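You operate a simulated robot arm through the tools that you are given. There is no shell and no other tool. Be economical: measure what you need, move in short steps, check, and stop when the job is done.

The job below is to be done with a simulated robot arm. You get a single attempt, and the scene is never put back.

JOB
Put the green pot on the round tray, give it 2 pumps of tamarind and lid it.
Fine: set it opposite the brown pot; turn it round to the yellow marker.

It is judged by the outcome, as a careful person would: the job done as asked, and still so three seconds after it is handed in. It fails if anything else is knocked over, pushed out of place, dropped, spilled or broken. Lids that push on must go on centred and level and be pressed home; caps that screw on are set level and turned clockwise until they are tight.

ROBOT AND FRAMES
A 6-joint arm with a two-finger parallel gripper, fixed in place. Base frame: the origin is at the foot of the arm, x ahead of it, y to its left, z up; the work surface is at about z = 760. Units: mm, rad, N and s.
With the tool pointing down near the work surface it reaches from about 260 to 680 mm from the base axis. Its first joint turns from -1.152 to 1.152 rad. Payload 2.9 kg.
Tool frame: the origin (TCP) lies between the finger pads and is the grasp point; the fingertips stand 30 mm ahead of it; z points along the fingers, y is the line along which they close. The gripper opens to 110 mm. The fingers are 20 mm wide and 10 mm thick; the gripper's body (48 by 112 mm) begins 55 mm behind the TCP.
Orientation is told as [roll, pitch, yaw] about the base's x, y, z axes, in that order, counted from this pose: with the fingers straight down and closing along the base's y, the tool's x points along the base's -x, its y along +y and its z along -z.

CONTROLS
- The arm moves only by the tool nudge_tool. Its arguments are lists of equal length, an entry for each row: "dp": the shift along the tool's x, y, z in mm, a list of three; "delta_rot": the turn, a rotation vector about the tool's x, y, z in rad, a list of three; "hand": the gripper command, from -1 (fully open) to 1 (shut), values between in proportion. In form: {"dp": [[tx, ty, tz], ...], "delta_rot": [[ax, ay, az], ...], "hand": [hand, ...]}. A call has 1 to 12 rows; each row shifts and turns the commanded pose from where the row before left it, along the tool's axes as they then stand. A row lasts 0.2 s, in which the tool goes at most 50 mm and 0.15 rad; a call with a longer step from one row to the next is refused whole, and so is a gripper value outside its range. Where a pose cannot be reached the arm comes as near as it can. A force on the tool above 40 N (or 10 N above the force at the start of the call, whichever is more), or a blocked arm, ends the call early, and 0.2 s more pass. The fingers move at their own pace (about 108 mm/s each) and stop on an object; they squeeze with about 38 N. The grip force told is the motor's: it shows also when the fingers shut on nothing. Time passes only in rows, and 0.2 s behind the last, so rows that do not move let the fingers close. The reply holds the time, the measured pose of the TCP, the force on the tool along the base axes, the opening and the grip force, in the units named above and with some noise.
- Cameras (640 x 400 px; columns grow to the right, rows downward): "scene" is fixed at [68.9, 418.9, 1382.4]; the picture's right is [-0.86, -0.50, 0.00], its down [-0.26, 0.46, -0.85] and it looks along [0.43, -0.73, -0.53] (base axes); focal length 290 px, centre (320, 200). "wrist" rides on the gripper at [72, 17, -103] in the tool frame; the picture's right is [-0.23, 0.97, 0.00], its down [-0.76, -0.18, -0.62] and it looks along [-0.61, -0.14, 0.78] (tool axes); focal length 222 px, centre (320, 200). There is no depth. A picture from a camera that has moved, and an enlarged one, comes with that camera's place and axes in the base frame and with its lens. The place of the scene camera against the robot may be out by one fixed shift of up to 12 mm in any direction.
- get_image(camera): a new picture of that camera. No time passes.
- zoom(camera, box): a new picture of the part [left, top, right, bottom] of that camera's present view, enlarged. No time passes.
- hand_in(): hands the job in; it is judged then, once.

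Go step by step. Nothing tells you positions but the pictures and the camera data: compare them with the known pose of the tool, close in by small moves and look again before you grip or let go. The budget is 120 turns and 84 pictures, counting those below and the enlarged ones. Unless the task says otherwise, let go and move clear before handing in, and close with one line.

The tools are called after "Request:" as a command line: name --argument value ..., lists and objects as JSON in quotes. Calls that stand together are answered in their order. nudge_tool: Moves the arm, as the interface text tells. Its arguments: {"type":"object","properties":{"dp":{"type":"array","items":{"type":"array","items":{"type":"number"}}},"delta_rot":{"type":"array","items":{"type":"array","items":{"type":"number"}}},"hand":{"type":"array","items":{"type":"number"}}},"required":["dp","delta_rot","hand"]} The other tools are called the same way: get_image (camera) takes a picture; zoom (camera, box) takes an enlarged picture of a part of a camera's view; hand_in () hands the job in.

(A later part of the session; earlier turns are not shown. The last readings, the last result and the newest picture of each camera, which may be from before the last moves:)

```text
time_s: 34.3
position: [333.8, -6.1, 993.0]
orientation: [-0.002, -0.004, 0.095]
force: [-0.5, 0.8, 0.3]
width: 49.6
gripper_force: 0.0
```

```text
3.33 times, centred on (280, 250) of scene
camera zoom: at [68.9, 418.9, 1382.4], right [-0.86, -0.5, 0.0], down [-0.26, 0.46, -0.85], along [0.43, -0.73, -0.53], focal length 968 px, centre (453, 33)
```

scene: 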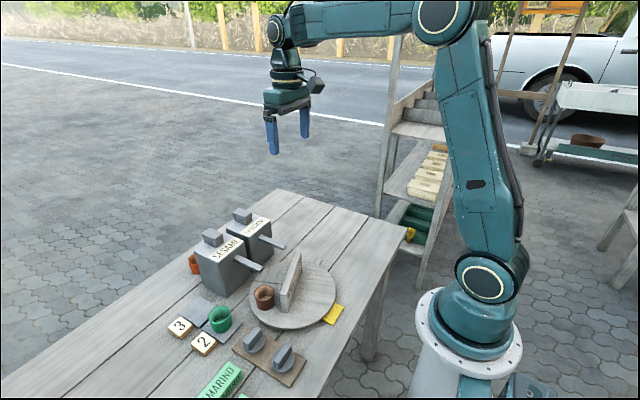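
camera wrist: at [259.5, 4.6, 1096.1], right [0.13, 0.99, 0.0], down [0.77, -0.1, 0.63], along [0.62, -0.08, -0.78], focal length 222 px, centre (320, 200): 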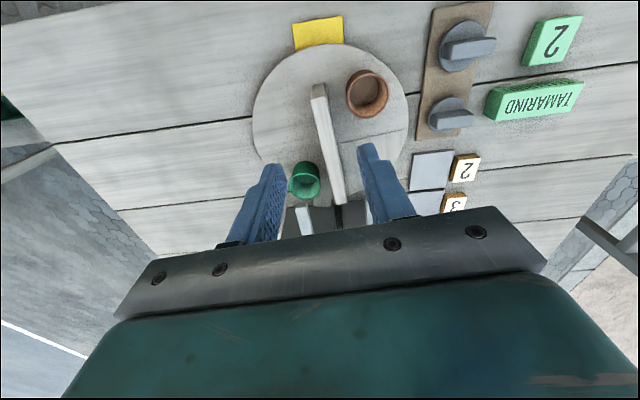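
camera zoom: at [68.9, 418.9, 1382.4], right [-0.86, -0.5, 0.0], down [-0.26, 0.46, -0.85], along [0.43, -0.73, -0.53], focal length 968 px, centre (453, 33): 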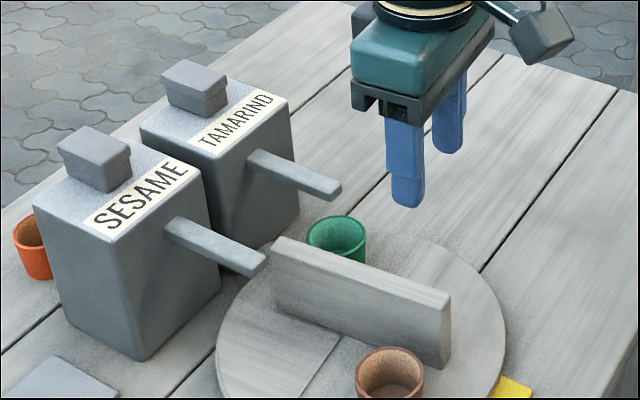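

The green pot is about (451, -44), right beneath the tamarind spout tip, with brown opposite within a degree or two. Next I'll locate the tamarind pump head.

Request:
nudge_tool --dp '[[0, 0, -30], [0, 0, -35], [-40, -8, -10], [-40, -8, 0], [-40, -8, 0], [-40, -8, 0], [-40, -8, 0], [-20, -5, 0], [0, 0, 0]]' --delta_rot '[[0, 0, 0.095], [0, 0, 0], [0, 0, 0], [0, 0, 0], [0, 0, 0], [0, 0, 0], [0, 0, 0], [0, 0, 0], [0, 0, 0]]' --hand '[-1, -1, -1, -1, -1, -1, -1, -1, -1]'

Request:
get_image --camera "wrist"

Request:
zoom --camera "wrist" --box '[220, 60, 420, 210]'

```text
time_s: 36.3
position: [553.9, -50.7, 1068.4]
orientation: [-0.001, -0.004, 0.0]
force: [-0.7, 0.2, 1.1]
width: 109.9
gripper_force: 0.1
```

```text
42 pictures are left
camera wrist: at [480.5, -33.2, 1171.9], right [0.23, 0.97, 0.0], down [0.76, -0.18, 0.63], along [0.61, -0.14, -0.78], focal length 222 px, centre (320, 200)
```

wrist: 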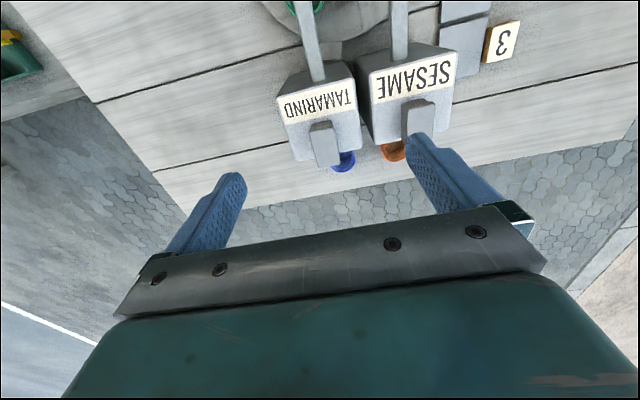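

```text
2.67 times, centred on (320, 135) of wrist
camera zoom: at [480.5, -33.2, 1171.9], right [0.23, 0.97, 0.0], down [0.76, -0.18, 0.63], along [0.61, -0.14, -0.78], focal length 592 px, centre (320, 373)
```

zoom: 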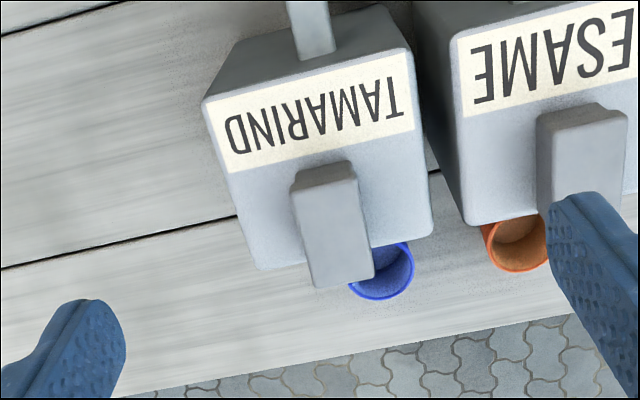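

The tamarind pump head's top is centred near (600, -54) at z≈915. I'll close the fingers and come down above it.

Request:
nudge_tool --dp '[[-23, -1.5, 20], [-22, -1.5, 30], [0, 0, 30], [0, 0, 13], [0, 0, 0]]' --delta_rot '[[0, 0, 0], [0, 0, 0], [0, 0, 0], [0, 0, 0], [0, 0, 0]]' --hand '[1, 1, 1, 1, 1]'

Request:
zoom --camera "scene" --box '[170, 150, 350, 290]'

Request:
get_image --camera "wrist"

```text
time_s: 37.5
position: [597.6, -54.6, 976.4]
orientation: [-0.002, -0.004, -0.001]
force: [0.0, 0.1, -0.5]
width: 0.0
gripper_force: 37.0
```

```text
2.86 times, centred on (260, 220) of scene
camera zoom: at [68.9, 418.9, 1382.4], right [-0.86, -0.5, 0.0], down [-0.26, 0.46, -0.85], along [0.43, -0.73, -0.53], focal length 830 px, centre (491, 143)
```

zoom: 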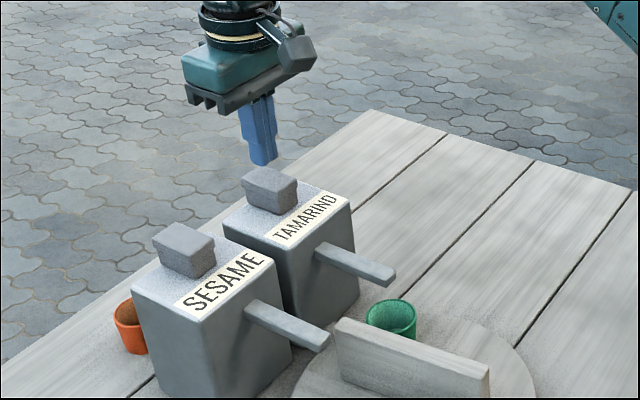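

```text
39 pictures are left
camera wrist: at [525.5, -36.6, 1078.8], right [0.23, 0.97, 0.0], down [0.76, -0.18, 0.63], along [0.61, -0.14, -0.78], focal length 222 px, centre (320, 200)
```

wrist: 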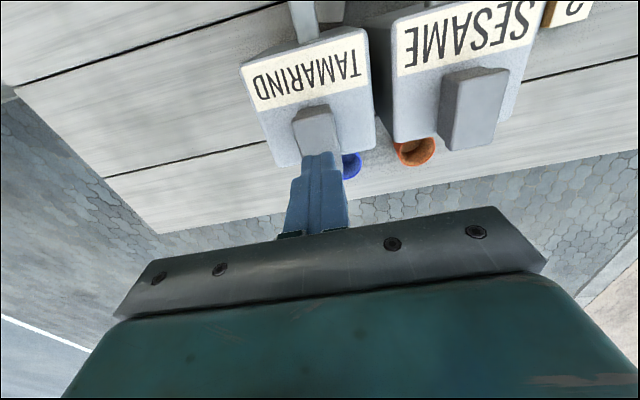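

The closed fingers are lined up over the head. I'll lower until contact.

Request:
nudge_tool --dp '[[-1, 1, 10], [0, 0, 10], [0, 0, 4], [0, 0, 3], [0, 0, 3], [0, 0, 2], [0, 0, 2], [0, 0, 2], [0, 0, 2], [0, 0, 2]]' --delta_rot '[[0, 0, 0], [0, 0, 0], [0, 0, 0], [0, 0, 0], [0, 0, 0], [0, 0, 0], [0, 0, 0], [0, 0, 0], [0, 0, 0], [0, 0, 0]]' --hand '[1, 1, 1, 1, 1, 1, 1, 1, 1, 1]'

Request:
zoom --camera "scene" --box '[200, 170, 320, 260]'

```text
time_s: 39.7
position: [600.2, -53.2, 938.9]
orientation: [-0.002, -0.008, 0.001]
force: [-9.8, 0.0, 28.4]
width: 0.0
gripper_force: 37.9
```

```text
4.44 times, centred on (260, 215) of scene
camera zoom: at [68.1, 418.9, 1382.4], right [-0.86, -0.5, 0.0], down [-0.26, 0.46, -0.85], along [0.43, -0.73, -0.53], focal length 1291 px, centre (587, 133)
```

zoom: 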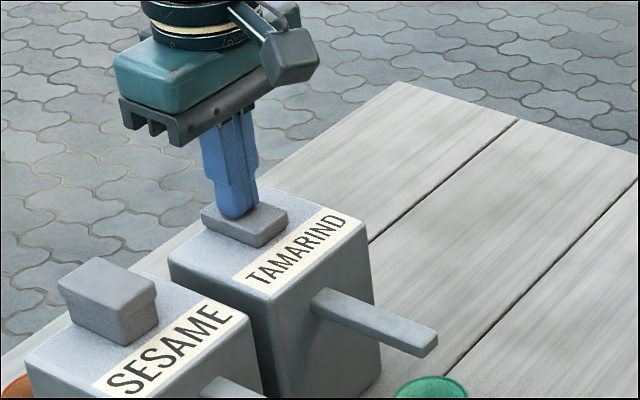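

The head is going down (28 N). I'll keep pressing to the bottom of the stroke.

Request:
nudge_tool --dp '[[0, 0, 1.5], [0, 0, 1.5], [0, 0, 1.5], [0, 0, 1.5], [0, 0, 1.5], [0, 0, 1.5]]' --delta_rot '[[0, 0, 0], [0, 0, 0], [0, 0, 0], [0, 0, 0], [0, 0, 0], [0, 0, 0]]' --hand '[1, 1, 1, 1, 1, 1]'

Request:
zoom --camera "scene" --box '[200, 170, 320, 260]'

```text
time_s: 40.3
position: [601.1, -53.5, 940.0]
orientation: [0.0, -0.012, -0.002]
force: [-4.4, 0.7, 13.4]
width: 0.0
gripper_force: 37.6
stopped in row 2: the force on the tool passed its limit (the readings are from after the stop); the commanded pose is now the measured one
```

```text
4.44 times, centred on (260, 215) of scene
camera zoom: at [68.5, 418.9, 1382.4], right [-0.86, -0.5, 0.0], down [-0.26, 0.46, -0.85], along [0.43, -0.73, -0.53], focal length 1291 px, centre (587, 133)
```

zoom: 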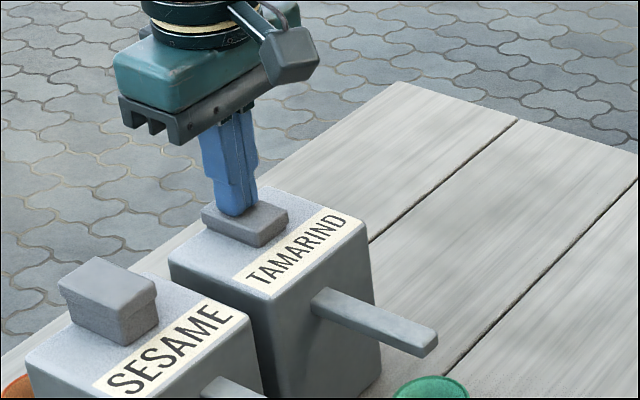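

That looks like the end of the stroke. I'll release fully and check that the head returned and what is in the pot.

Request:
nudge_tool --dp '[[0, 0, -8], [0, 0, -10], [0, 0, -12], [0, 0, -6], [0, 0, 0], [0, 0, 0]]' --delta_rot '[[0, 0, 0], [0, 0, 0], [0, 0, 0], [0, 0, 0], [0, 0, 0], [0, 0, 0]]' --hand '[1, 1, 1, 1, 1, 1]'

Request:
zoom --camera "scene" --box '[200, 170, 320, 260]'

Request:
zoom --camera "scene" --box '[250, 220, 330, 280]'

```text
time_s: 41.7
position: [599.8, -52.4, 973.5]
orientation: [-0.001, -0.012, -0.002]
force: [0.0, 0.0, 0.2]
width: 0.2
gripper_force: 37.8
```

```text
4.44 times, centred on (260, 215) of scene
camera zoom: at [68.9, 418.9, 1382.4], right [-0.86, -0.5, 0.0], down [-0.26, 0.46, -0.85], along [0.43, -0.73, -0.53], focal length 1291 px, centre (587, 133)
```

zoom: 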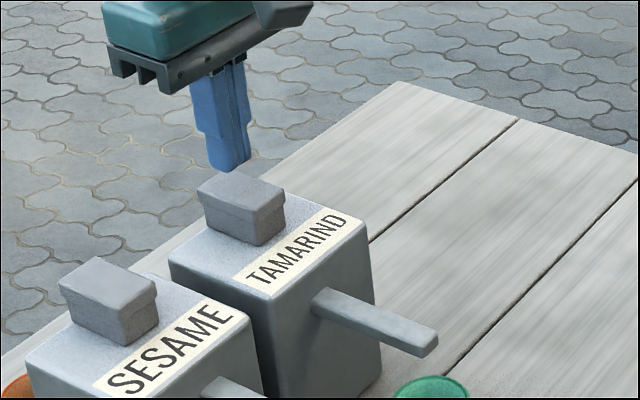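

```text
6.67 times, centred on (290, 250) of scene
camera zoom: at [68.9, 418.9, 1382.4], right [-0.86, -0.5, 0.0], down [-0.26, 0.46, -0.85], along [0.43, -0.73, -0.53], focal length 1937 px, centre (520, -133)
```

zoom: 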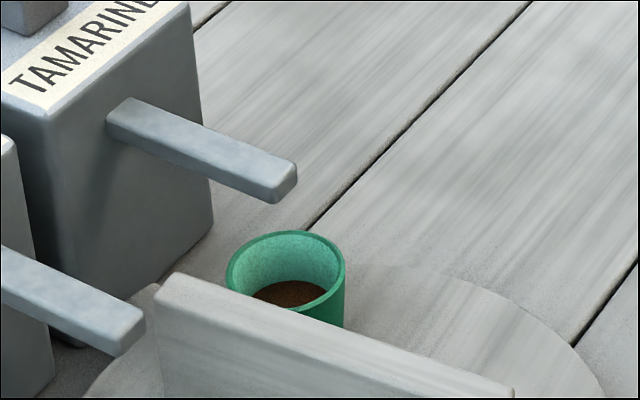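

The first pump put dark sauce in the pot, and the head has sprung back. Now the second press.

Request:
nudge_tool --dp '[[0, 0, 10], [0, 0, 10], [0, 0, 4], [0, 0, 3], [0, 0, 2], [0, 0, 2], [0, 0, 2], [0, 0, 2], [0, 0, 2], [0, 0, 1.5], [0, 0, 1.5]]' --delta_rot '[[0, 0, 0], [0, 0, 0], [0, 0, 0], [0, 0, 0], [0, 0, 0], [0, 0, 0], [0, 0, 0], [0, 0, 0], [0, 0, 0], [0, 0, 0], [0, 0, 0]]' --hand '[1, 1, 1, 1, 1, 1, 1, 1, 1, 1, 1]'

Request:
zoom --camera "scene" --box '[200, 170, 320, 260]'

```text
time_s: 44.0
position: [602.0, -53.7, 939.8]
orientation: [-0.004, -0.016, 0.001]
force: [-5.3, -0.4, 12.4]
width: 0.3
gripper_force: 37.7
stopped in row 11: the force on the tool passed its limit (the readings are from after the stop); the commanded pose is now the measured one
```

```text
4.44 times, centred on (260, 215) of scene
camera zoom: at [68.5, 418.9, 1382.4], right [-0.86, -0.5, 0.0], down [-0.26, 0.46, -0.85], along [0.43, -0.73, -0.53], focal length 1291 px, centre (587, 133)
```

zoom: 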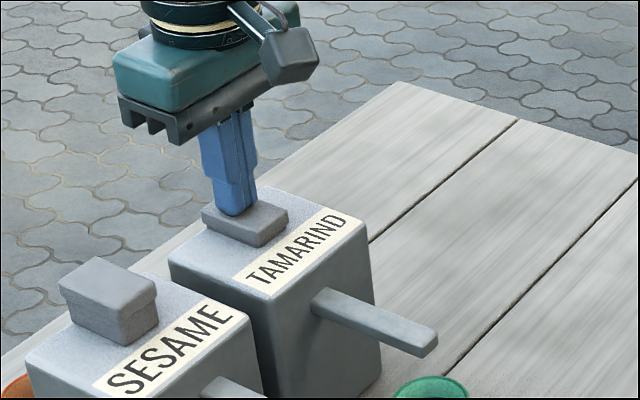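

Second full stroke reached the same stop. I'll release, go up clear and check the pot.

Request:
nudge_tool --dp '[[0, 0, -10], [0, 0, -20], [0, 0, -40], [0, 0, -40], [0, 0, -30], [0, 0, 0]]' --delta_rot '[[0, 0, 0], [0, 0, 0], [0, 0, 0], [0, 0, 0], [0, 0, 0], [0, 0, 0]]' --hand '[1, 1, 1, 1, 1, 1]'

Request:
zoom --camera "scene" --box '[190, 190, 350, 290]'

```text
time_s: 45.5
position: [599.5, -52.4, 1077.7]
orientation: [0.0, -0.012, -0.002]
force: [1.0, 0.1, 0.4]
width: 0.2
gripper_force: 37.5
```

```text
4.00 times, centred on (270, 240) of scene
camera zoom: at [68.9, 418.9, 1382.4], right [-0.86, -0.5, 0.0], down [-0.26, 0.46, -0.85], along [0.43, -0.73, -0.53], focal length 1162 px, centre (520, 40)
```

zoom: 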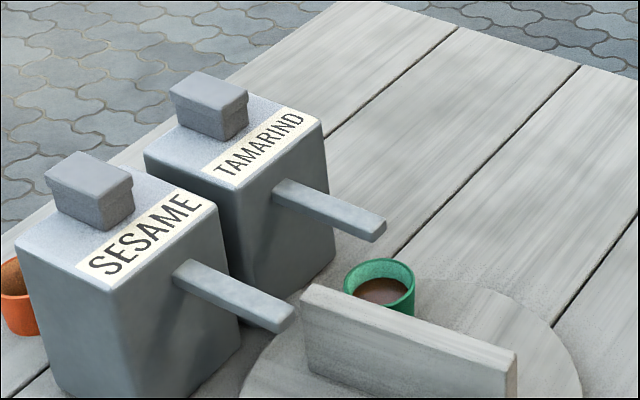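

Both pumps are in, as the sauce level has risen. Next I'll go back over the divider to turn the tray clockwise so the green pot faces the yellow marker.

Request:
nudge_tool --dp '[[40.7, 10.4, 0], [40.7, 10.4, 0], [40.7, 10.4, 0], [40.7, 10.4, 0], [40.7, 10.5, 0], [0, 0, 40], [0, 0, 40], [0, 0, 40], [0, 0, 40], [0, 0, 40], [0, 0, 8], [0, 0, 0]]' --delta_rot '[[0, 0.012, 0], [0, 0, 0], [0, 0, 0], [0, 0, 0], [0, 0, -0.05], [0, 0, -0.047], [0, 0, 0], [0, 0, 0], [0, 0, 0], [0, 0, 0], [0, 0, 0], [0, 0, 0]]' --hand '[0, 0, 0, 0, 0, 0, 0, 0, 0, 0, 0, 0]'

Request:
get_image --camera "wrist"

```text
time_s: 48.0
position: [394.8, -0.3, 869.3]
orientation: [0.0, 0.0, 0.094]
force: [-0.1, -0.2, 0.3]
width: 54.9
gripper_force: 0.0
```

```text
32 pictures are left
camera wrist: at [321.8, 9.5, 972.7], right [0.13, 0.99, 0.0], down [0.77, -0.1, 0.62], along [0.62, -0.08, -0.78], focal length 222 px, centre (320, 200)
```

wrist: 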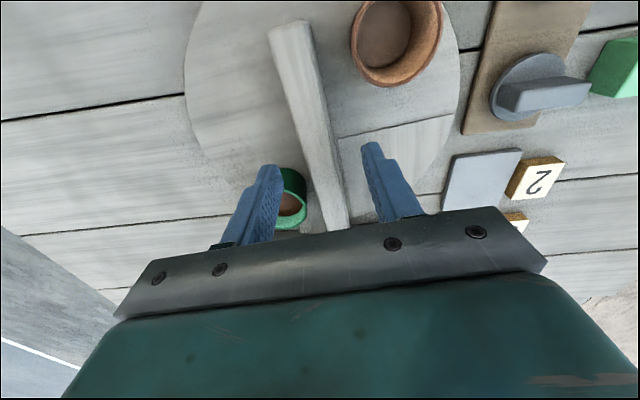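

The fingers straddle the wall again, so I'll descend and grip.

Request:
nudge_tool --dp '[[-1, 0, 13], [0, 0, 13], [0, 0, 0], [0, 0, 0], [0, 0, 0], [0, 0, 0], [0, 0, 0]]' --delta_rot '[[0, 0, 0], [0, 0, 0], [0, 0, 0], [0, 0, 0], [0, 0, 0], [0, 0, 0], [0, 0, 0]]' --hand '[0, 0, 0.3, 0.5, 0.7, 1, 1]'

Request:
nudge_tool --dp '[[0, 0, 0], [0, 0, 0], [0, 0, 0], [0, 0, 0], [0, 0, 0], [0, 0, 0], [0, 0, 0]]' --delta_rot '[[0, 0, 0.04], [0, 0, 0.08], [0, 0, 0.09], [0, 0, 0.09], [0, 0, 0.08], [0, 0, 0.05], [0, 0, 0]]' --hand '[1, 1, 1, 1, 1, 1, 1]'

Request:
zoom --camera "scene" --box '[200, 190, 360, 310]'

```text
time_s: 49.6
position: [397.1, -0.4, 844.5]
orientation: [0.001, -0.003, 0.098]
force: [0.7, 15.7, -6.4]
width: 18.1
gripper_force: 44.7
```

```text
time_s: 51.2
position: [397.3, -0.5, 843.2]
orientation: [0.001, 0.0, -0.334]
force: [-4.5, 13.3, 9.5]
width: 18.1
gripper_force: 45.1
```

```text
3.33 times, centred on (280, 250) of scene
camera zoom: at [68.7, 419.2, 1382.3], right [-0.86, -0.5, 0.0], down [-0.26, 0.45, -0.85], along [0.43, -0.74, -0.53], focal length 968 px, centre (453, 33)
```

zoom: 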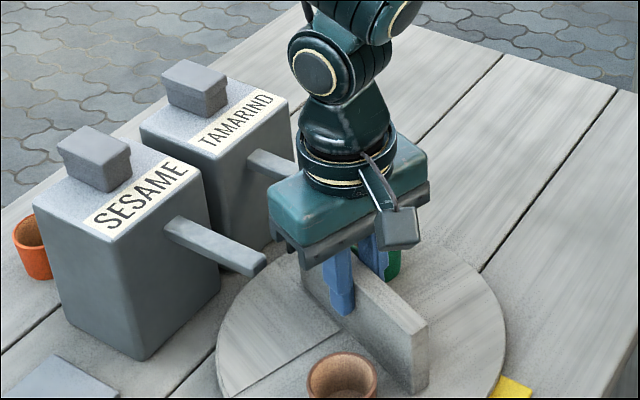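

It is turning smoothly. I'll relieve the side load and continue clockwise.

Request:
nudge_tool --dp '[[0, 2, 0], [0, 0, 0], [0, 0, 0], [0, 0, 0], [0, 0, 0], [0, 0, 0], [0, 0, 0], [0, 0, 0], [0, 0, 0], [0, 0, 0], [0, 0, 0], [0, 0, 0]]' --delta_rot '[[0, 0, 0.03], [0, 0, 0.08], [0, 0, 0.1], [0, 0, 0.1], [0, 0, 0.1], [0, 0, 0.1], [0, 0, 0.1], [0, 0, 0.1], [0, 0, 0.1], [0, 0, 0.08], [0, 0, 0.05], [0, 0, 0]]' --hand '[1, 1, 1, 1, 1, 1, 1, 1, 1, 1, 1, 1]'

Request:
zoom --camera "scene" --box '[200, 190, 380, 330]'

```text
time_s: 52.7
position: [395.5, -0.9, 842.8]
orientation: [-0.008, -0.001, -0.858]
force: [-8.3, -1.8, 6.0]
width: 17.9
gripper_force: 44.9
stopped in row 7: the force on the tool passed its limit (the readings are from after the stop); the commanded pose is now the measured one
```

```text
2.86 times, centred on (290, 260) of scene
camera zoom: at [68.6, 418.8, 1382.4], right [-0.86, -0.5, 0.0], down [-0.26, 0.46, -0.85], along [0.43, -0.73, -0.53], focal length 830 px, centre (406, 29)
```

zoom: 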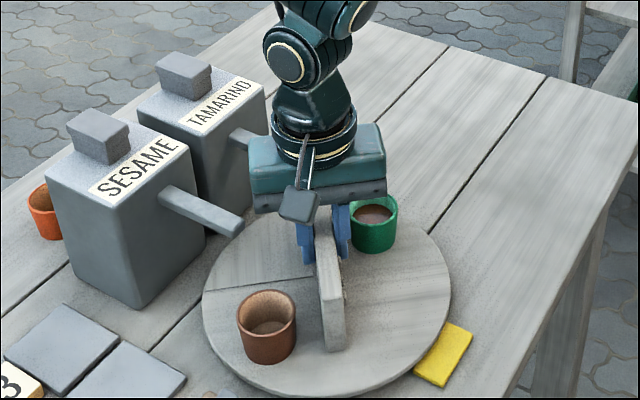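

Strain built up from a small centre offset. I'll open, let it relax, regrip and continue.

Request:
nudge_tool --dp '[[0, 0, 0], [0, 0, 0], [0, 0, 0], [0, 0, 0], [0, 0, 0], [0, 0, 0]]' --delta_rot '[[0, 0, 0], [0, 0, 0], [0, 0, 0], [0, 0, 0], [0, 0, 0], [0, 0, 0]]' --hand '[0.5, 0.5, 0.6, 0.7, 1, 1]'

Request:
nudge_tool --dp '[[0, 0, 0], [0, 0, 0], [0, 0, 0], [0, 0, 0], [0, 0, 0], [0, 0, 0], [0, 0, 0]]' --delta_rot '[[0, 0, 0.04], [0, 0, 0.08], [0, 0, 0.08], [0, 0, 0.08], [0, 0, 0.08], [0, 0, 0.05], [0, 0, 0]]' --hand '[1, 1, 1, 1, 1, 1, 1]'

```text
time_s: 54.1
position: [396.4, -0.9, 842.9]
orientation: [-0.008, -0.002, -0.86]
force: [-6.4, -6.0, -1.2]
width: 17.9
gripper_force: 44.7
```

```text
time_s: 55.7
position: [394.5, -1.6, 841.3]
orientation: [-0.008, -0.006, -1.272]
force: [-19.2, -14.1, 8.5]
width: 18.0
gripper_force: 45.1
```

The force says the true axis is a couple of mm toward −x. I'll shift and continue.

Request:
nudge_tool --dp '[[0, -2.5, 0], [0, 0, 0], [0, 0, 0], [0, 0, 0], [0, 0, 0], [0, 0, 0], [0, 0, 0], [0, 0, 0]]' --delta_rot '[[0, 0, 0], [0, 0, 0.05], [0, 0, 0.08], [0, 0, 0.08], [0, 0, 0.08], [0, 0, 0.08], [0, 0, 0.05], [0, 0, 0]]' --hand '[1, 1, 1, 1, 1, 1, 1, 1]'

Request:
zoom --camera "scene" --box '[200, 190, 380, 330]'

```text
time_s: 57.5
position: [394.5, -2.7, 842.6]
orientation: [-0.001, -0.005, -1.689]
force: [5.6, -8.7, -25.2]
width: 17.6
gripper_force: 45.3
```

```text
2.86 times, centred on (290, 260) of scene
camera zoom: at [69.3, 418.7, 1382.4], right [-0.86, -0.5, 0.0], down [-0.26, 0.46, -0.85], along [0.43, -0.73, -0.53], focal length 830 px, centre (406, 29)
```

zoom: 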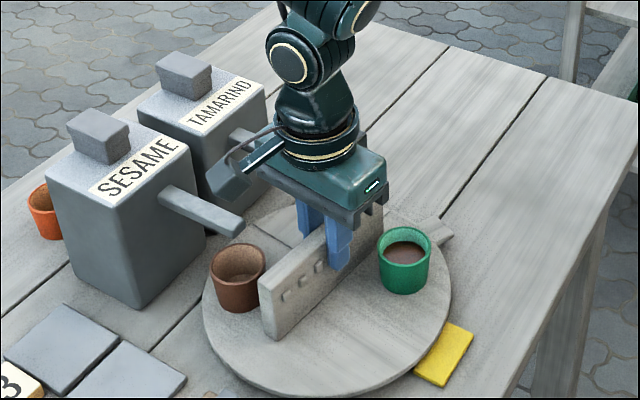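

The green pot is at about 217°, with roughly 37° to go. Continuing.

Request:
nudge_tool --dp '[[0, 0, 0.7], [0, 0, 0], [0, 0, 0], [0, 0, 0], [0, 0, 0], [0, 0, 0], [0, 0, 0], [0, 0, 0], [0, 0, 0]]' --delta_rot '[[0, 0, 0.03], [0, 0, 0.07], [0, 0, 0.09], [0, 0, 0.09], [0, 0, 0.09], [0, 0, 0.09], [0, 0, 0.09], [0, 0, 0.06], [0, 0, 0]]' --hand '[1, 1, 1, 1, 1, 1, 1, 1, 1]'

Request:
zoom --camera "scene" --box '[200, 190, 380, 330]'

```text
time_s: 59.5
position: [393.5, -1.4, 843.4]
orientation: [-0.001, -0.007, -2.299]
force: [-13.1, -1.1, 33.2]
width: 17.9
gripper_force: 45.0
```

```text
2.86 times, centred on (290, 260) of scene
camera zoom: at [68.2, 418.9, 1382.4], right [-0.86, -0.5, 0.0], down [-0.26, 0.46, -0.85], along [0.43, -0.73, -0.53], focal length 830 px, centre (406, 29)
```

zoom: 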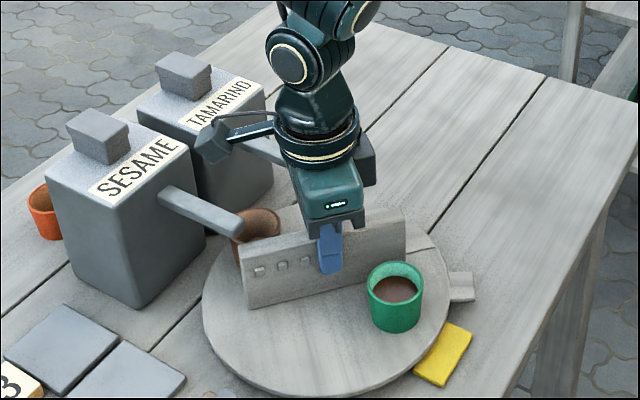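

The green pot is close to the marker. I'll release, raise, rotate the wrist back and measure.

Request:
nudge_tool --dp '[[0, 0, -0.5], [0, 0, 0], [0, 0, 0], [0, 0, 0], [0, 0, 0], [0, 0, -20], [0, 0, -40], [0, 0, -45], [0, 0, -45]]' --delta_rot '[[0, 0, 0], [0, 0, 0], [0, 0, 0], [0, 0, 0], [0, 0, 0], [0, 0, 0], [0, 0, 0], [0, 0, 0], [0, 0, 0]]' --hand '[1, 0.6, 0.3, 0.1, 0, 0, 0, 0, 0]'

Request:
nudge_tool --dp '[[0, 0, 0], [0, 0, 0], [0, 0, 0], [0, 0, 0], [0, 0, 0], [0, 0, 0], [0, 0, 0], [0, 0, 0]]' --delta_rot '[[0, 0, -0.144], [0, 0, -0.144], [0, 0, -0.144], [0, 0, -0.144], [0, 0, -0.144], [0, 0, -0.144], [0, 0, -0.144], [0, 0, -0.144]]' --hand '[-1, -1, -1, -1, -1, -1, -1, -1]'

Request:
nudge_tool --dp '[[0, 0, 0], [0, 0, 0], [0, 0, 0], [0, 0, 0], [0, 0, 0], [0, 0, 0], [0, 0, 0], [0, 0, 0], [40, 0, -20], [50, 0, -20], [40, 0, 0], [0, 0, 0]]' --delta_rot '[[0, 0, -0.1435], [0, 0, -0.1435], [0, 0, -0.1435], [0, 0, -0.1435], [0, 0, -0.1435], [0, 0, -0.1435], [0, 0, -0.1435], [0, 0, -0.1435], [0, 0, 0], [0, 0, 0], [0, 0, 0], [0, 0, 0]]' --hand '[-1, -1, -1, -1, -1, -1, -1, -1, -1, -1, -1, -1]'

Request:
get_image --camera "wrist"

Request:
zoom --camera "wrist" --box '[200, 0, 440, 150]'

```text
time_s: 61.5
position: [396.5, -1.2, 994.9]
orientation: [0.0, -0.008, -2.299]
force: [-0.1, 0.4, -0.7]
width: 54.9
gripper_force: 0.1
```

```text
time_s: 63.3
position: [394.8, -1.0, 994.1]
orientation: [-0.006, -0.003, -1.143]
force: [-0.3, 0.6, -0.2]
width: 110.0
gripper_force: 0.1
```

```text
refused: row 10 steps farther than a row can; nothing moved
```

```text
27 pictures are left
camera wrist: at [380.9, 73.5, 1096.4], right [0.98, 0.2, 0.0], down [0.16, -0.76, 0.63], along [0.12, -0.62, -0.78], focal length 222 px, centre (320, 200)
```

wrist: 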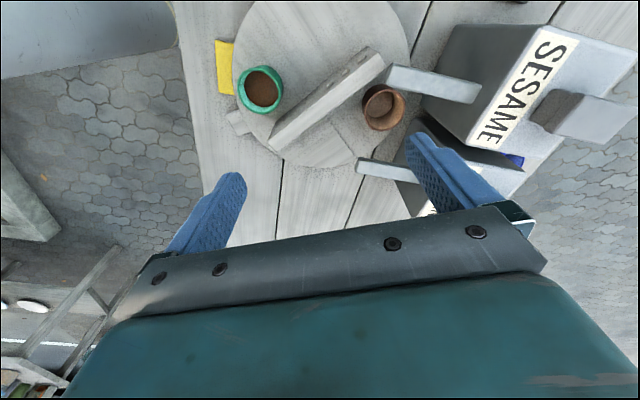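

```text
2.67 times, centred on (320, 75) of wrist
camera zoom: at [380.9, 73.5, 1096.4], right [0.98, 0.2, 0.0], down [0.16, -0.76, 0.63], along [0.12, -0.62, -0.78], focal length 592 px, centre (320, 533)
```

zoom: 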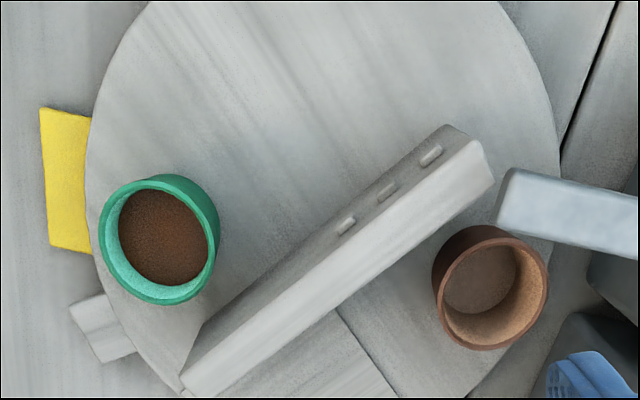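

The pot is at about 183°, while the marker's middle is at ~180°. I'll regrip the wall and trim about 4° clockwise.

Request:
nudge_tool --dp '[[0, 0, 0], [0, 0, 0], [0, 0, 0], [0, 0, 0], [0, 0, 0], [0, 0, 0], [0, 0, 0], [0, 0, 0], [0, 0, 45], [0, 0, 45], [0, 0, 35], [0, 0, 0]]' --delta_rot '[[0, 0, 0.1445], [0, 0, 0.1445], [0, 0, 0.1445], [0, 0, 0.1445], [0, 0, 0.1445], [0, 0, 0.1445], [0, 0, 0.1445], [0, 0, 0.1445], [0, 0, 0], [0, 0, 0], [0, 0, 0], [0, 0, 0]]' --hand '[0, 0, 0, 0, 0, 0, 0, 0, 0, 0, 0, 0]'

Request:
get_image --camera "wrist"

```text
time_s: 65.9
position: [394.8, -3.1, 868.5]
orientation: [0.001, -0.006, -2.3]
force: [0.1, 0.0, 0.0]
width: 55.0
gripper_force: 0.2
```

```text
25 pictures are left
camera wrist: at [456.0, 41.3, 970.5], right [0.57, -0.82, 0.0], down [-0.64, -0.44, 0.63], along [-0.51, -0.36, -0.78], focal length 222 px, centre (320, 200)
```

wrist: 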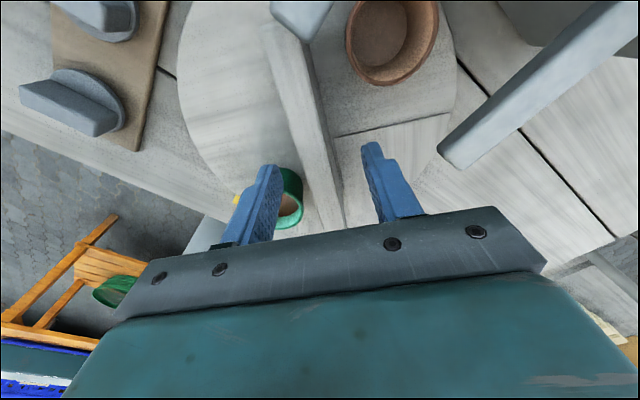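

Straddling the wall again; I'll grip, trim by 0.075 rad, release and rise.

Request:
nudge_tool --dp '[[0, 0, 13], [0, 0, 12], [0, 0, 0], [0, 0, 0], [0, 0, 0], [0, 0, 0], [0, 0, 0]]' --delta_rot '[[0, 0, 0], [0, 0, 0], [0, 0, 0], [0, 0, 0], [0, 0, 0], [0, 0, 0], [0, 0, 0]]' --hand '[0, 0, 0.3, 0.5, 0.7, 1, 1]'

Request:
nudge_tool --dp '[[0, 0, 0], [0, 0, 0], [0, 0, 0], [0, 0, 0], [0, 0, 0], [0, 0, 0], [0, 0, 0], [0, 0, -20], [0, 0, -40], [0, 0, -45], [0, 0, -45]]' --delta_rot '[[0, 0, 0.03], [0, 0, 0.03], [0, 0, 0.02], [0, 0, 0], [0, 0, 0], [0, 0, 0], [0, 0, 0], [0, 0, 0], [0, 0, 0], [0, 0, 0], [0, 0, 0]]' --hand '[1, 1, 1, 1, 0.6, 0.3, 0, 0, 0, 0, 0]'

Request:
nudge_tool --dp '[[0, 0, 0], [0, 0, 0], [0, 0, 0], [0, 0, 0], [0, 0, 0], [0, 0, 0], [0, 0, 0], [0, 0, 0], [0, 0, 0], [0, 0, 0], [0, 0, 0], [0, 0, 0]]' --delta_rot '[[0, 0, -0.145], [0, 0, -0.145], [0, 0, -0.145], [0, 0, -0.145], [0, 0, -0.145], [0, 0, -0.145], [0, 0, -0.145], [0, 0, -0.145], [0, 0, -0.145], [0, 0, -0.145], [0, 0, -0.145], [0, 0, -0.145]]' --hand '[-1, -1, -1, -1, -1, -1, -1, -1, -1, -1, -1, -1]'

Request:
nudge_tool --dp '[[0, 0, 0], [0, 0, 0], [0, 0, 0], [0, 0, 0], [0, 0, 0], [40, 20, -20], [40, 20, -20], [40, 20, -20], [0, 20, 0], [0, 0, 0]]' --delta_rot '[[0, 0, -0.142], [0, 0, -0.142], [0, 0, -0.142], [0, 0, -0.142], [0, 0, -0.07], [0, 0, 0], [0, 0, 0], [0, 0, 0], [0, 0, 0], [0, 0, 0]]' --hand '[-1, -1, -1, -1, -1, -1, -1, -1, -1, -1]'

Request:
get_image --camera "wrist"

Request:
zoom --camera "wrist" --box '[200, 20, 440, 170]'

```text
time_s: 67.5
position: [394.2, -2.1, 843.4]
orientation: [-0.003, -0.007, -2.3]
force: [-8.7, 8.1, -0.8]
width: 18.1
gripper_force: 44.9
```

```text
time_s: 69.9
position: [394.1, -2.1, 993.3]
orientation: [0.0, -0.007, -2.381]
force: [-0.1, 0.3, 0.1]
width: 54.8
gripper_force: 0.0
```

```text
time_s: 72.5
position: [394.1, -1.0, 992.7]
orientation: [-0.007, -0.001, -0.641]
force: [0.3, 0.3, 0.1]
width: 110.0
gripper_force: 0.1
```

```text
time_s: 74.7
position: [274.6, 80.3, 1051.9]
orientation: [-0.006, 0.004, -0.004]
force: [1.1, 0.6, 0.4]
width: 110.0
gripper_force: 0.0
```

```text
24 pictures are left
camera wrist: at [203.1, 98.6, 1156.3], right [0.23, 0.97, -0.01], down [0.76, -0.18, 0.62], along [0.6, -0.15, -0.78], focal length 222 px, centre (320, 200)
```

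wrist: 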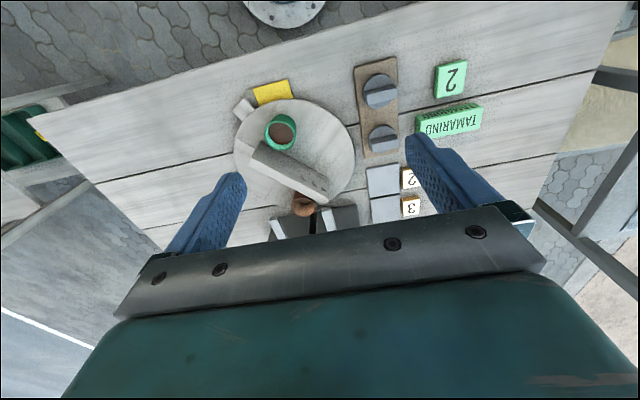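

```text
2.67 times, centred on (320, 95) of wrist
camera zoom: at [203.1, 98.6, 1156.3], right [0.23, 0.97, -0.01], down [0.76, -0.18, 0.62], along [0.6, -0.15, -0.78], focal length 592 px, centre (320, 480)
```

zoom: 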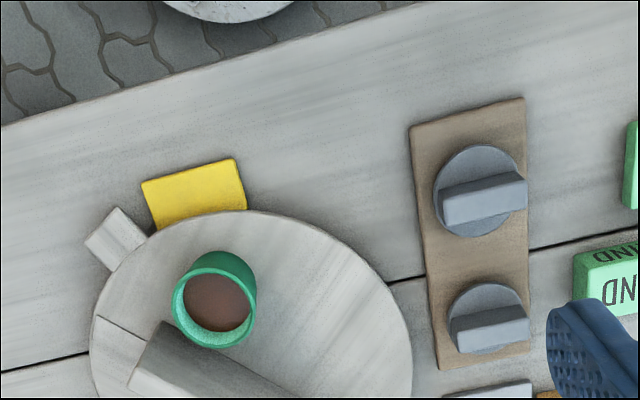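

The tray is set. The lid nearer the dispensers is around (391, 172) with its bar handle along y, so I'll approach it with the fingers closing along x.

Request:
nudge_tool --dp '[[-39, 30.4, 0], [-39, 30.4, 0], [-39, 30.4, 0]]' --delta_rot '[[0, 0, 0], [0, 0, 0], [0, 0, 0]]' --hand '[-0.2, -0.2, -0.2]'

Request:
nudge_tool --dp '[[0, 0, 10], [0, 0, 10], [0, 0, 10], [0, 0, 10], [0, 0, 10], [0, 0, 10], [0, 0, 10], [0, 0, 10], [0, 0, 10], [0, 0, 10], [0, 0, 20], [0, 0, 0]]' --delta_rot '[[0, 0, 0.1425], [0, 0, 0.1425], [0, 0, 0.1425], [0, 0, 0.1425], [0, 0, 0.1425], [0, 0, 0.1425], [0, 0, 0.1425], [0, 0, 0.1425], [0, 0, 0.1425], [0, 0, 0.1425], [0, 0, 0.1425], [0, 0, 0]]' --hand '[-0.2, -0.2, -0.2, -0.2, -0.2, -0.2, -0.2, -0.2, -0.2, -0.2, -0.2, -0.2]'

Request:
get_image --camera "wrist"

Request:
zoom --camera "wrist" --box '[240, 40, 400, 160]'

```text
time_s: 75.5
position: [392.8, 171.4, 1051.0]
orientation: [-0.006, 0.004, -0.005]
force: [0.9, 0.5, 0.4]
width: 65.9
gripper_force: 0.1
```

```text
time_s: 78.1
position: [392.0, 170.5, 931.3]
orientation: [-0.003, -0.006, -1.571]
force: [-0.3, 0.1, -0.2]
width: 65.8
gripper_force: 0.0
```

```text
22 pictures are left
camera wrist: at [409.6, 243.7, 1034.7], right [0.97, -0.23, 0.0], down [-0.18, -0.76, 0.63], along [-0.15, -0.61, -0.78], focal length 222 px, centre (320, 200)
```

wrist: 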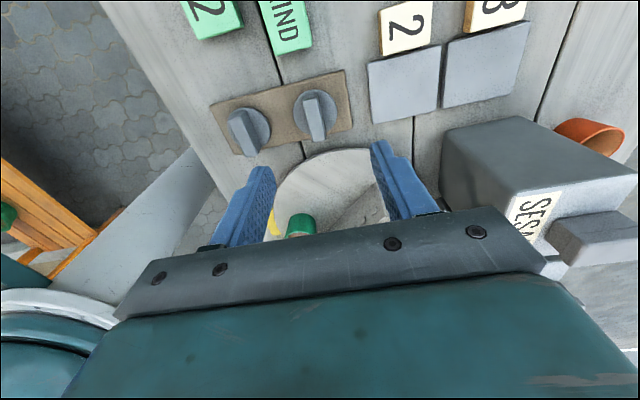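

```text
3.33 times, centred on (320, 100) of wrist
camera zoom: at [409.6, 243.7, 1034.7], right [0.97, -0.23, 0.0], down [-0.18, -0.76, 0.63], along [-0.15, -0.61, -0.78], focal length 740 px, centre (320, 533)
```

zoom: 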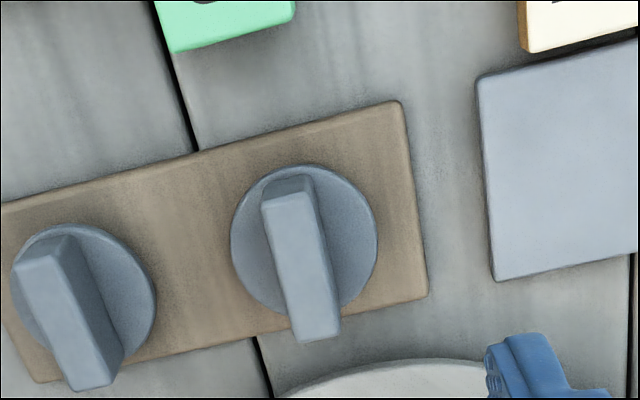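

The lid centre is about (387, 166), with the handle ~16 mm thick and its top at z≈801. I'll descend to just at the handle top and check.

Request:
nudge_tool --dp '[[-4.5, -5, 30], [0, 0, 30], [0, 0, 30], [0, 0, 6], [0, 0, 0]]' --delta_rot '[[0, 0, 0], [0, 0, 0], [0, 0, 0], [0, 0, 0], [0, 0, 0]]' --hand '[0.2, 0.2, 0.2, 0.2, 0.2]'

Request:
zoom --camera "wrist" --box '[200, 60, 440, 240]'

```text
time_s: 79.3
position: [387.3, 164.9, 835.6]
orientation: [-0.004, -0.005, -1.571]
force: [0.3, -1.2, -0.6]
width: 44.0
gripper_force: 0.1
```

```text
2.22 times, centred on (320, 150) of wrist
camera zoom: at [404.5, 238.8, 938.8], right [0.97, -0.23, 0.0], down [-0.18, -0.76, 0.63], along [-0.14, -0.61, -0.78], focal length 494 px, centre (320, 311)
```

zoom: 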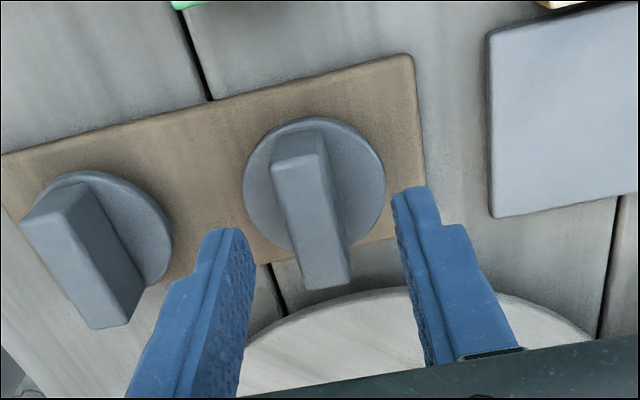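

The handle is aligned at (386, 165). I'll lower around it and grip.

Request:
nudge_tool --dp '[[0.5, -1.3, 10], [0, 0, 6], [0, 0, 3], [0, 0, 2], [0, 0, 0], [0, 0, 0], [0, 0, 0], [0, 0, 0], [0, 0, 0]]' --delta_rot '[[0, 0, 0], [0, 0, 0], [0, 0, 0], [0, 0, 0], [0, 0, 0], [0, 0, 0], [0, 0, 0], [0, 0, 0], [0, 0, 0]]' --hand '[0.2, 0.2, 0.2, 0.2, 0.5, 0.7, 1, 1, 1]'

Request:
zoom --camera "scene" --box '[200, 290, 340, 400]'

```text
time_s: 81.3
position: [386.5, 164.9, 814.7]
orientation: [-0.003, -0.005, -1.57]
force: [-0.7, 0.4, -1.0]
width: 14.3
gripper_force: 37.9
```

```text
3.64 times, centred on (270, 345) of scene
camera zoom: at [68.9, 418.9, 1382.4], right [-0.86, -0.5, 0.0], down [-0.26, 0.46, -0.85], along [0.43, -0.73, -0.53], focal length 1056 px, centre (502, -327)
```

zoom: 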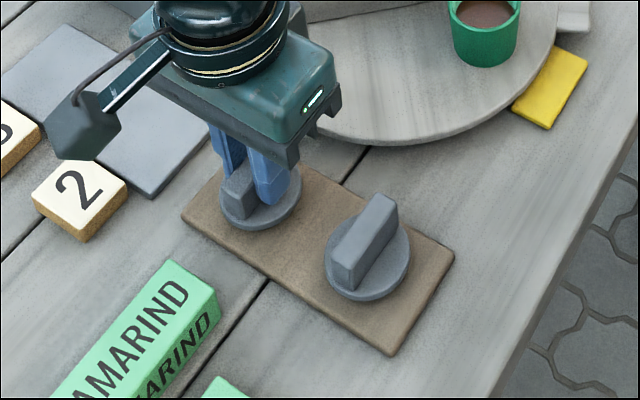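

The handle is gripped, so I'll lift gently and look.

Request:
nudge_tool --dp '[[0, 0, -4], [0, 0, -6], [0, 0, -10], [0, 0, -15], [0, 0, -20], [0, 0, -25], [0, 0, -25], [0, 0, 0]]' --delta_rot '[[0, 0, 0], [0, 0, 0], [0, 0, 0], [0, 0, 0], [0, 0, 0], [0, 0, 0], [0, 0, 0], [0, 0, 0]]' --hand '[1, 1, 1, 1, 1, 1, 1, 1]'

Request:
get_image --camera "wrist"

Request:
zoom --camera "scene" --box '[200, 230, 380, 370]'

```text
time_s: 83.1
position: [387.8, 165.8, 920.8]
orientation: [-0.004, -0.005, -1.571]
force: [0.3, 0.1, -0.5]
width: 14.4
gripper_force: 38.1
```

```text
18 pictures are left
camera wrist: at [403.6, 239.3, 1023.3], right [0.97, -0.23, 0.0], down [-0.18, -0.76, 0.63], along [-0.14, -0.61, -0.78], focal length 222 px, centre (320, 200)
```

wrist: 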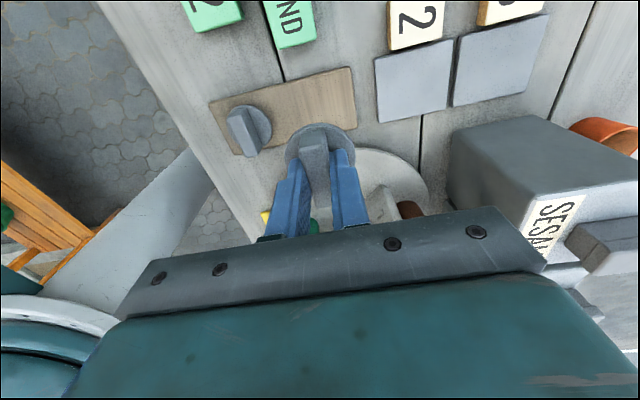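

```text
2.86 times, centred on (290, 300) of scene
camera zoom: at [68.9, 418.9, 1382.4], right [-0.86, -0.5, 0.0], down [-0.26, 0.46, -0.85], along [0.43, -0.73, -0.53], focal length 830 px, centre (406, -86)
```

zoom: 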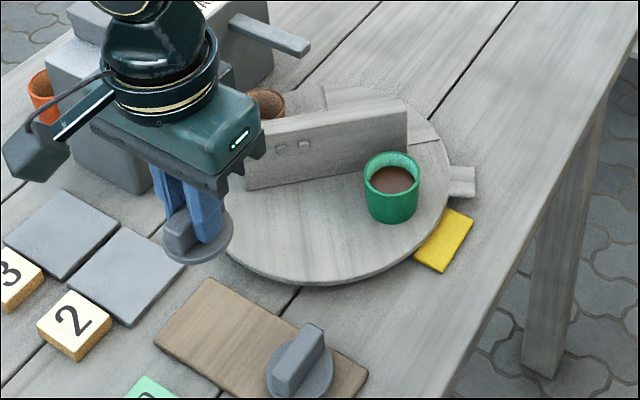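

The lid is held level. I'll move just beyond the pot at height so the wrist camera can see the pot and I can measure it.

Request:
nudge_tool --dp '[[-12, -4, -5], [-24, -8, -5], [-24, -8, 0], [-24, -8, 0], [-24, -8, 0], [-24, -8, 0], [-24, -8, 0], [-23, -8, 0], [-12, -4, 0], [0, 0, 0]]' --delta_rot '[[0, 0, 0], [0, 0, 0], [0, 0, 0], [0, 0, 0], [0, 0, 0], [0, 0, 0], [0, 0, 0], [0, 0, 0], [0, 0, 0], [0, 0, 0]]' --hand '[1, 1, 1, 1, 1, 1, 1, 1, 1, 1]'

Request:
zoom --camera "wrist" --box '[220, 20, 420, 170]'

```text
time_s: 85.3
position: [321.8, -26.4, 929.5]
orientation: [-0.002, -0.006, -1.571]
force: [1.1, 0.2, -0.9]
width: 14.4
gripper_force: 37.7
```

```text
2.67 times, centred on (320, 95) of wrist
camera zoom: at [338.7, 48.3, 1034.2], right [0.97, -0.23, 0.0], down [-0.17, -0.76, 0.63], along [-0.14, -0.61, -0.78], focal length 592 px, centre (320, 480)
```

zoom: 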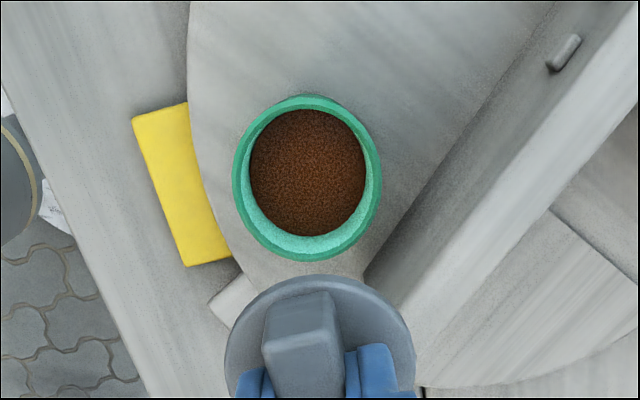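

Relative to the tool, the pot centre is +30 mm in tool x (with lid offset) and +3 mm in tool y. I'll move over it and lower to just above the rim.

Request:
nudge_tool --dp '[[15, 1.6, 0], [15.3, 1.6, 0], [0, 0, 20], [0, 0, 20], [0, 0, 15], [0, 0, 0]]' --delta_rot '[[0, 0, 0], [0, 0, 0], [0, 0, 0], [0, 0, 0], [0, 0, 0], [0, 0, 0]]' --hand '[1, 1, 1, 1, 1, 1]'

Request:
zoom --camera "wrist" --box '[240, 90, 400, 210]'

Request:
zoom --camera "scene" --box '[280, 240, 360, 300]'

```text
time_s: 86.7
position: [325.2, 5.3, 875.5]
orientation: [-0.004, -0.006, -1.571]
force: [0.3, -0.4, -0.4]
width: 14.2
gripper_force: 37.9
```

```text
3.33 times, centred on (320, 150) of wrist
camera zoom: at [342.3, 78.6, 978.9], right [0.97, -0.23, 0.0], down [-0.18, -0.76, 0.63], along [-0.14, -0.61, -0.78], focal length 740 px, centre (320, 367)
```

zoom: 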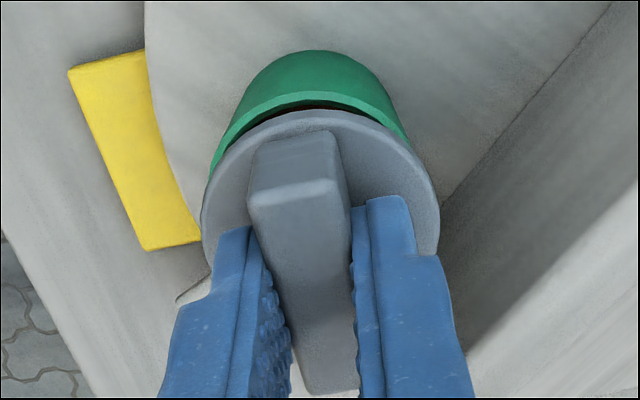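

```text
6.67 times, centred on (320, 270) of scene
camera zoom: at [68.9, 418.9, 1382.4], right [-0.86, -0.5, 0.0], down [-0.26, 0.46, -0.85], along [0.43, -0.73, -0.53], focal length 1937 px, centre (320, -267)
```

zoom: 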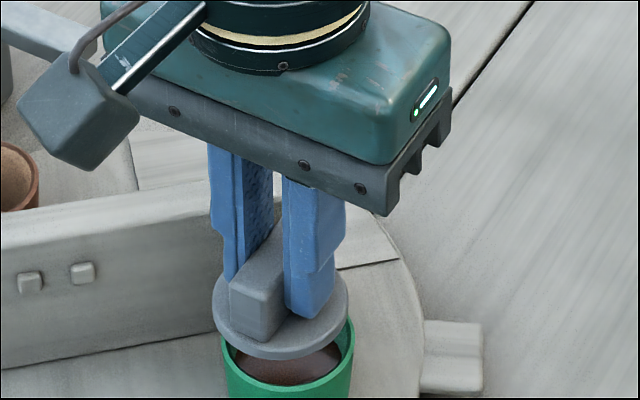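

Comparing edges in both views, the lid needs to shift about 3.5 mm toward −y and a hair toward −x. I'll correct, lower a bit and recheck.

Request:
nudge_tool --dp '[[-3.5, -0.6, 0], [0, 0, 6], [0, 0, 0]]' --delta_rot '[[0, 0, 0], [0, 0, 0], [0, 0, 0]]' --hand '[1, 1, 1]'

Request:
zoom --camera "wrist" --box '[240, 90, 400, 210]'

Request:
zoom --camera "scene" --box '[280, 250, 360, 310]'

```text
time_s: 87.5
position: [324.6, 1.6, 871.3]
orientation: [-0.004, -0.007, -1.571]
force: [0.2, -0.1, 0.2]
width: 14.2
gripper_force: 37.7
```

```text
3.33 times, centred on (320, 150) of wrist
camera zoom: at [342.1, 75.0, 973.1], right [0.97, -0.23, 0.0], down [-0.18, -0.76, 0.63], along [-0.14, -0.61, -0.78], focal length 740 px, centre (320, 367)
```

zoom: 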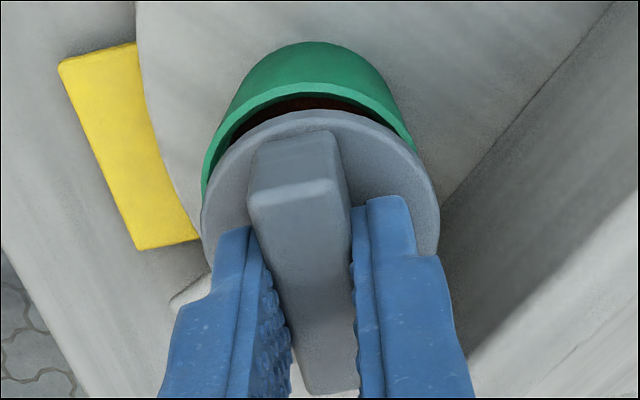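

```text
6.67 times, centred on (320, 280) of scene
camera zoom: at [68.9, 418.9, 1382.4], right [-0.86, -0.5, 0.0], down [-0.26, 0.46, -0.85], along [0.43, -0.73, -0.53], focal length 1937 px, centre (320, -333)
```

zoom: 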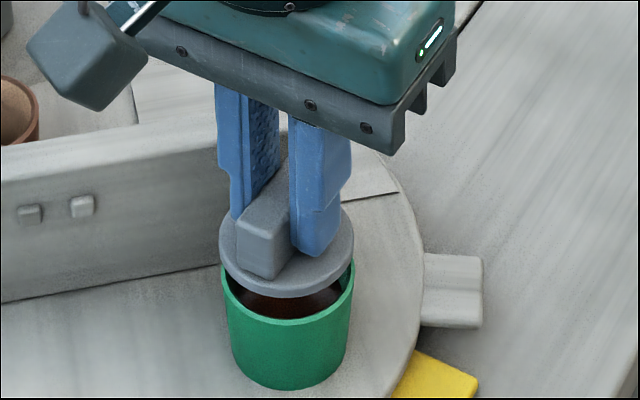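

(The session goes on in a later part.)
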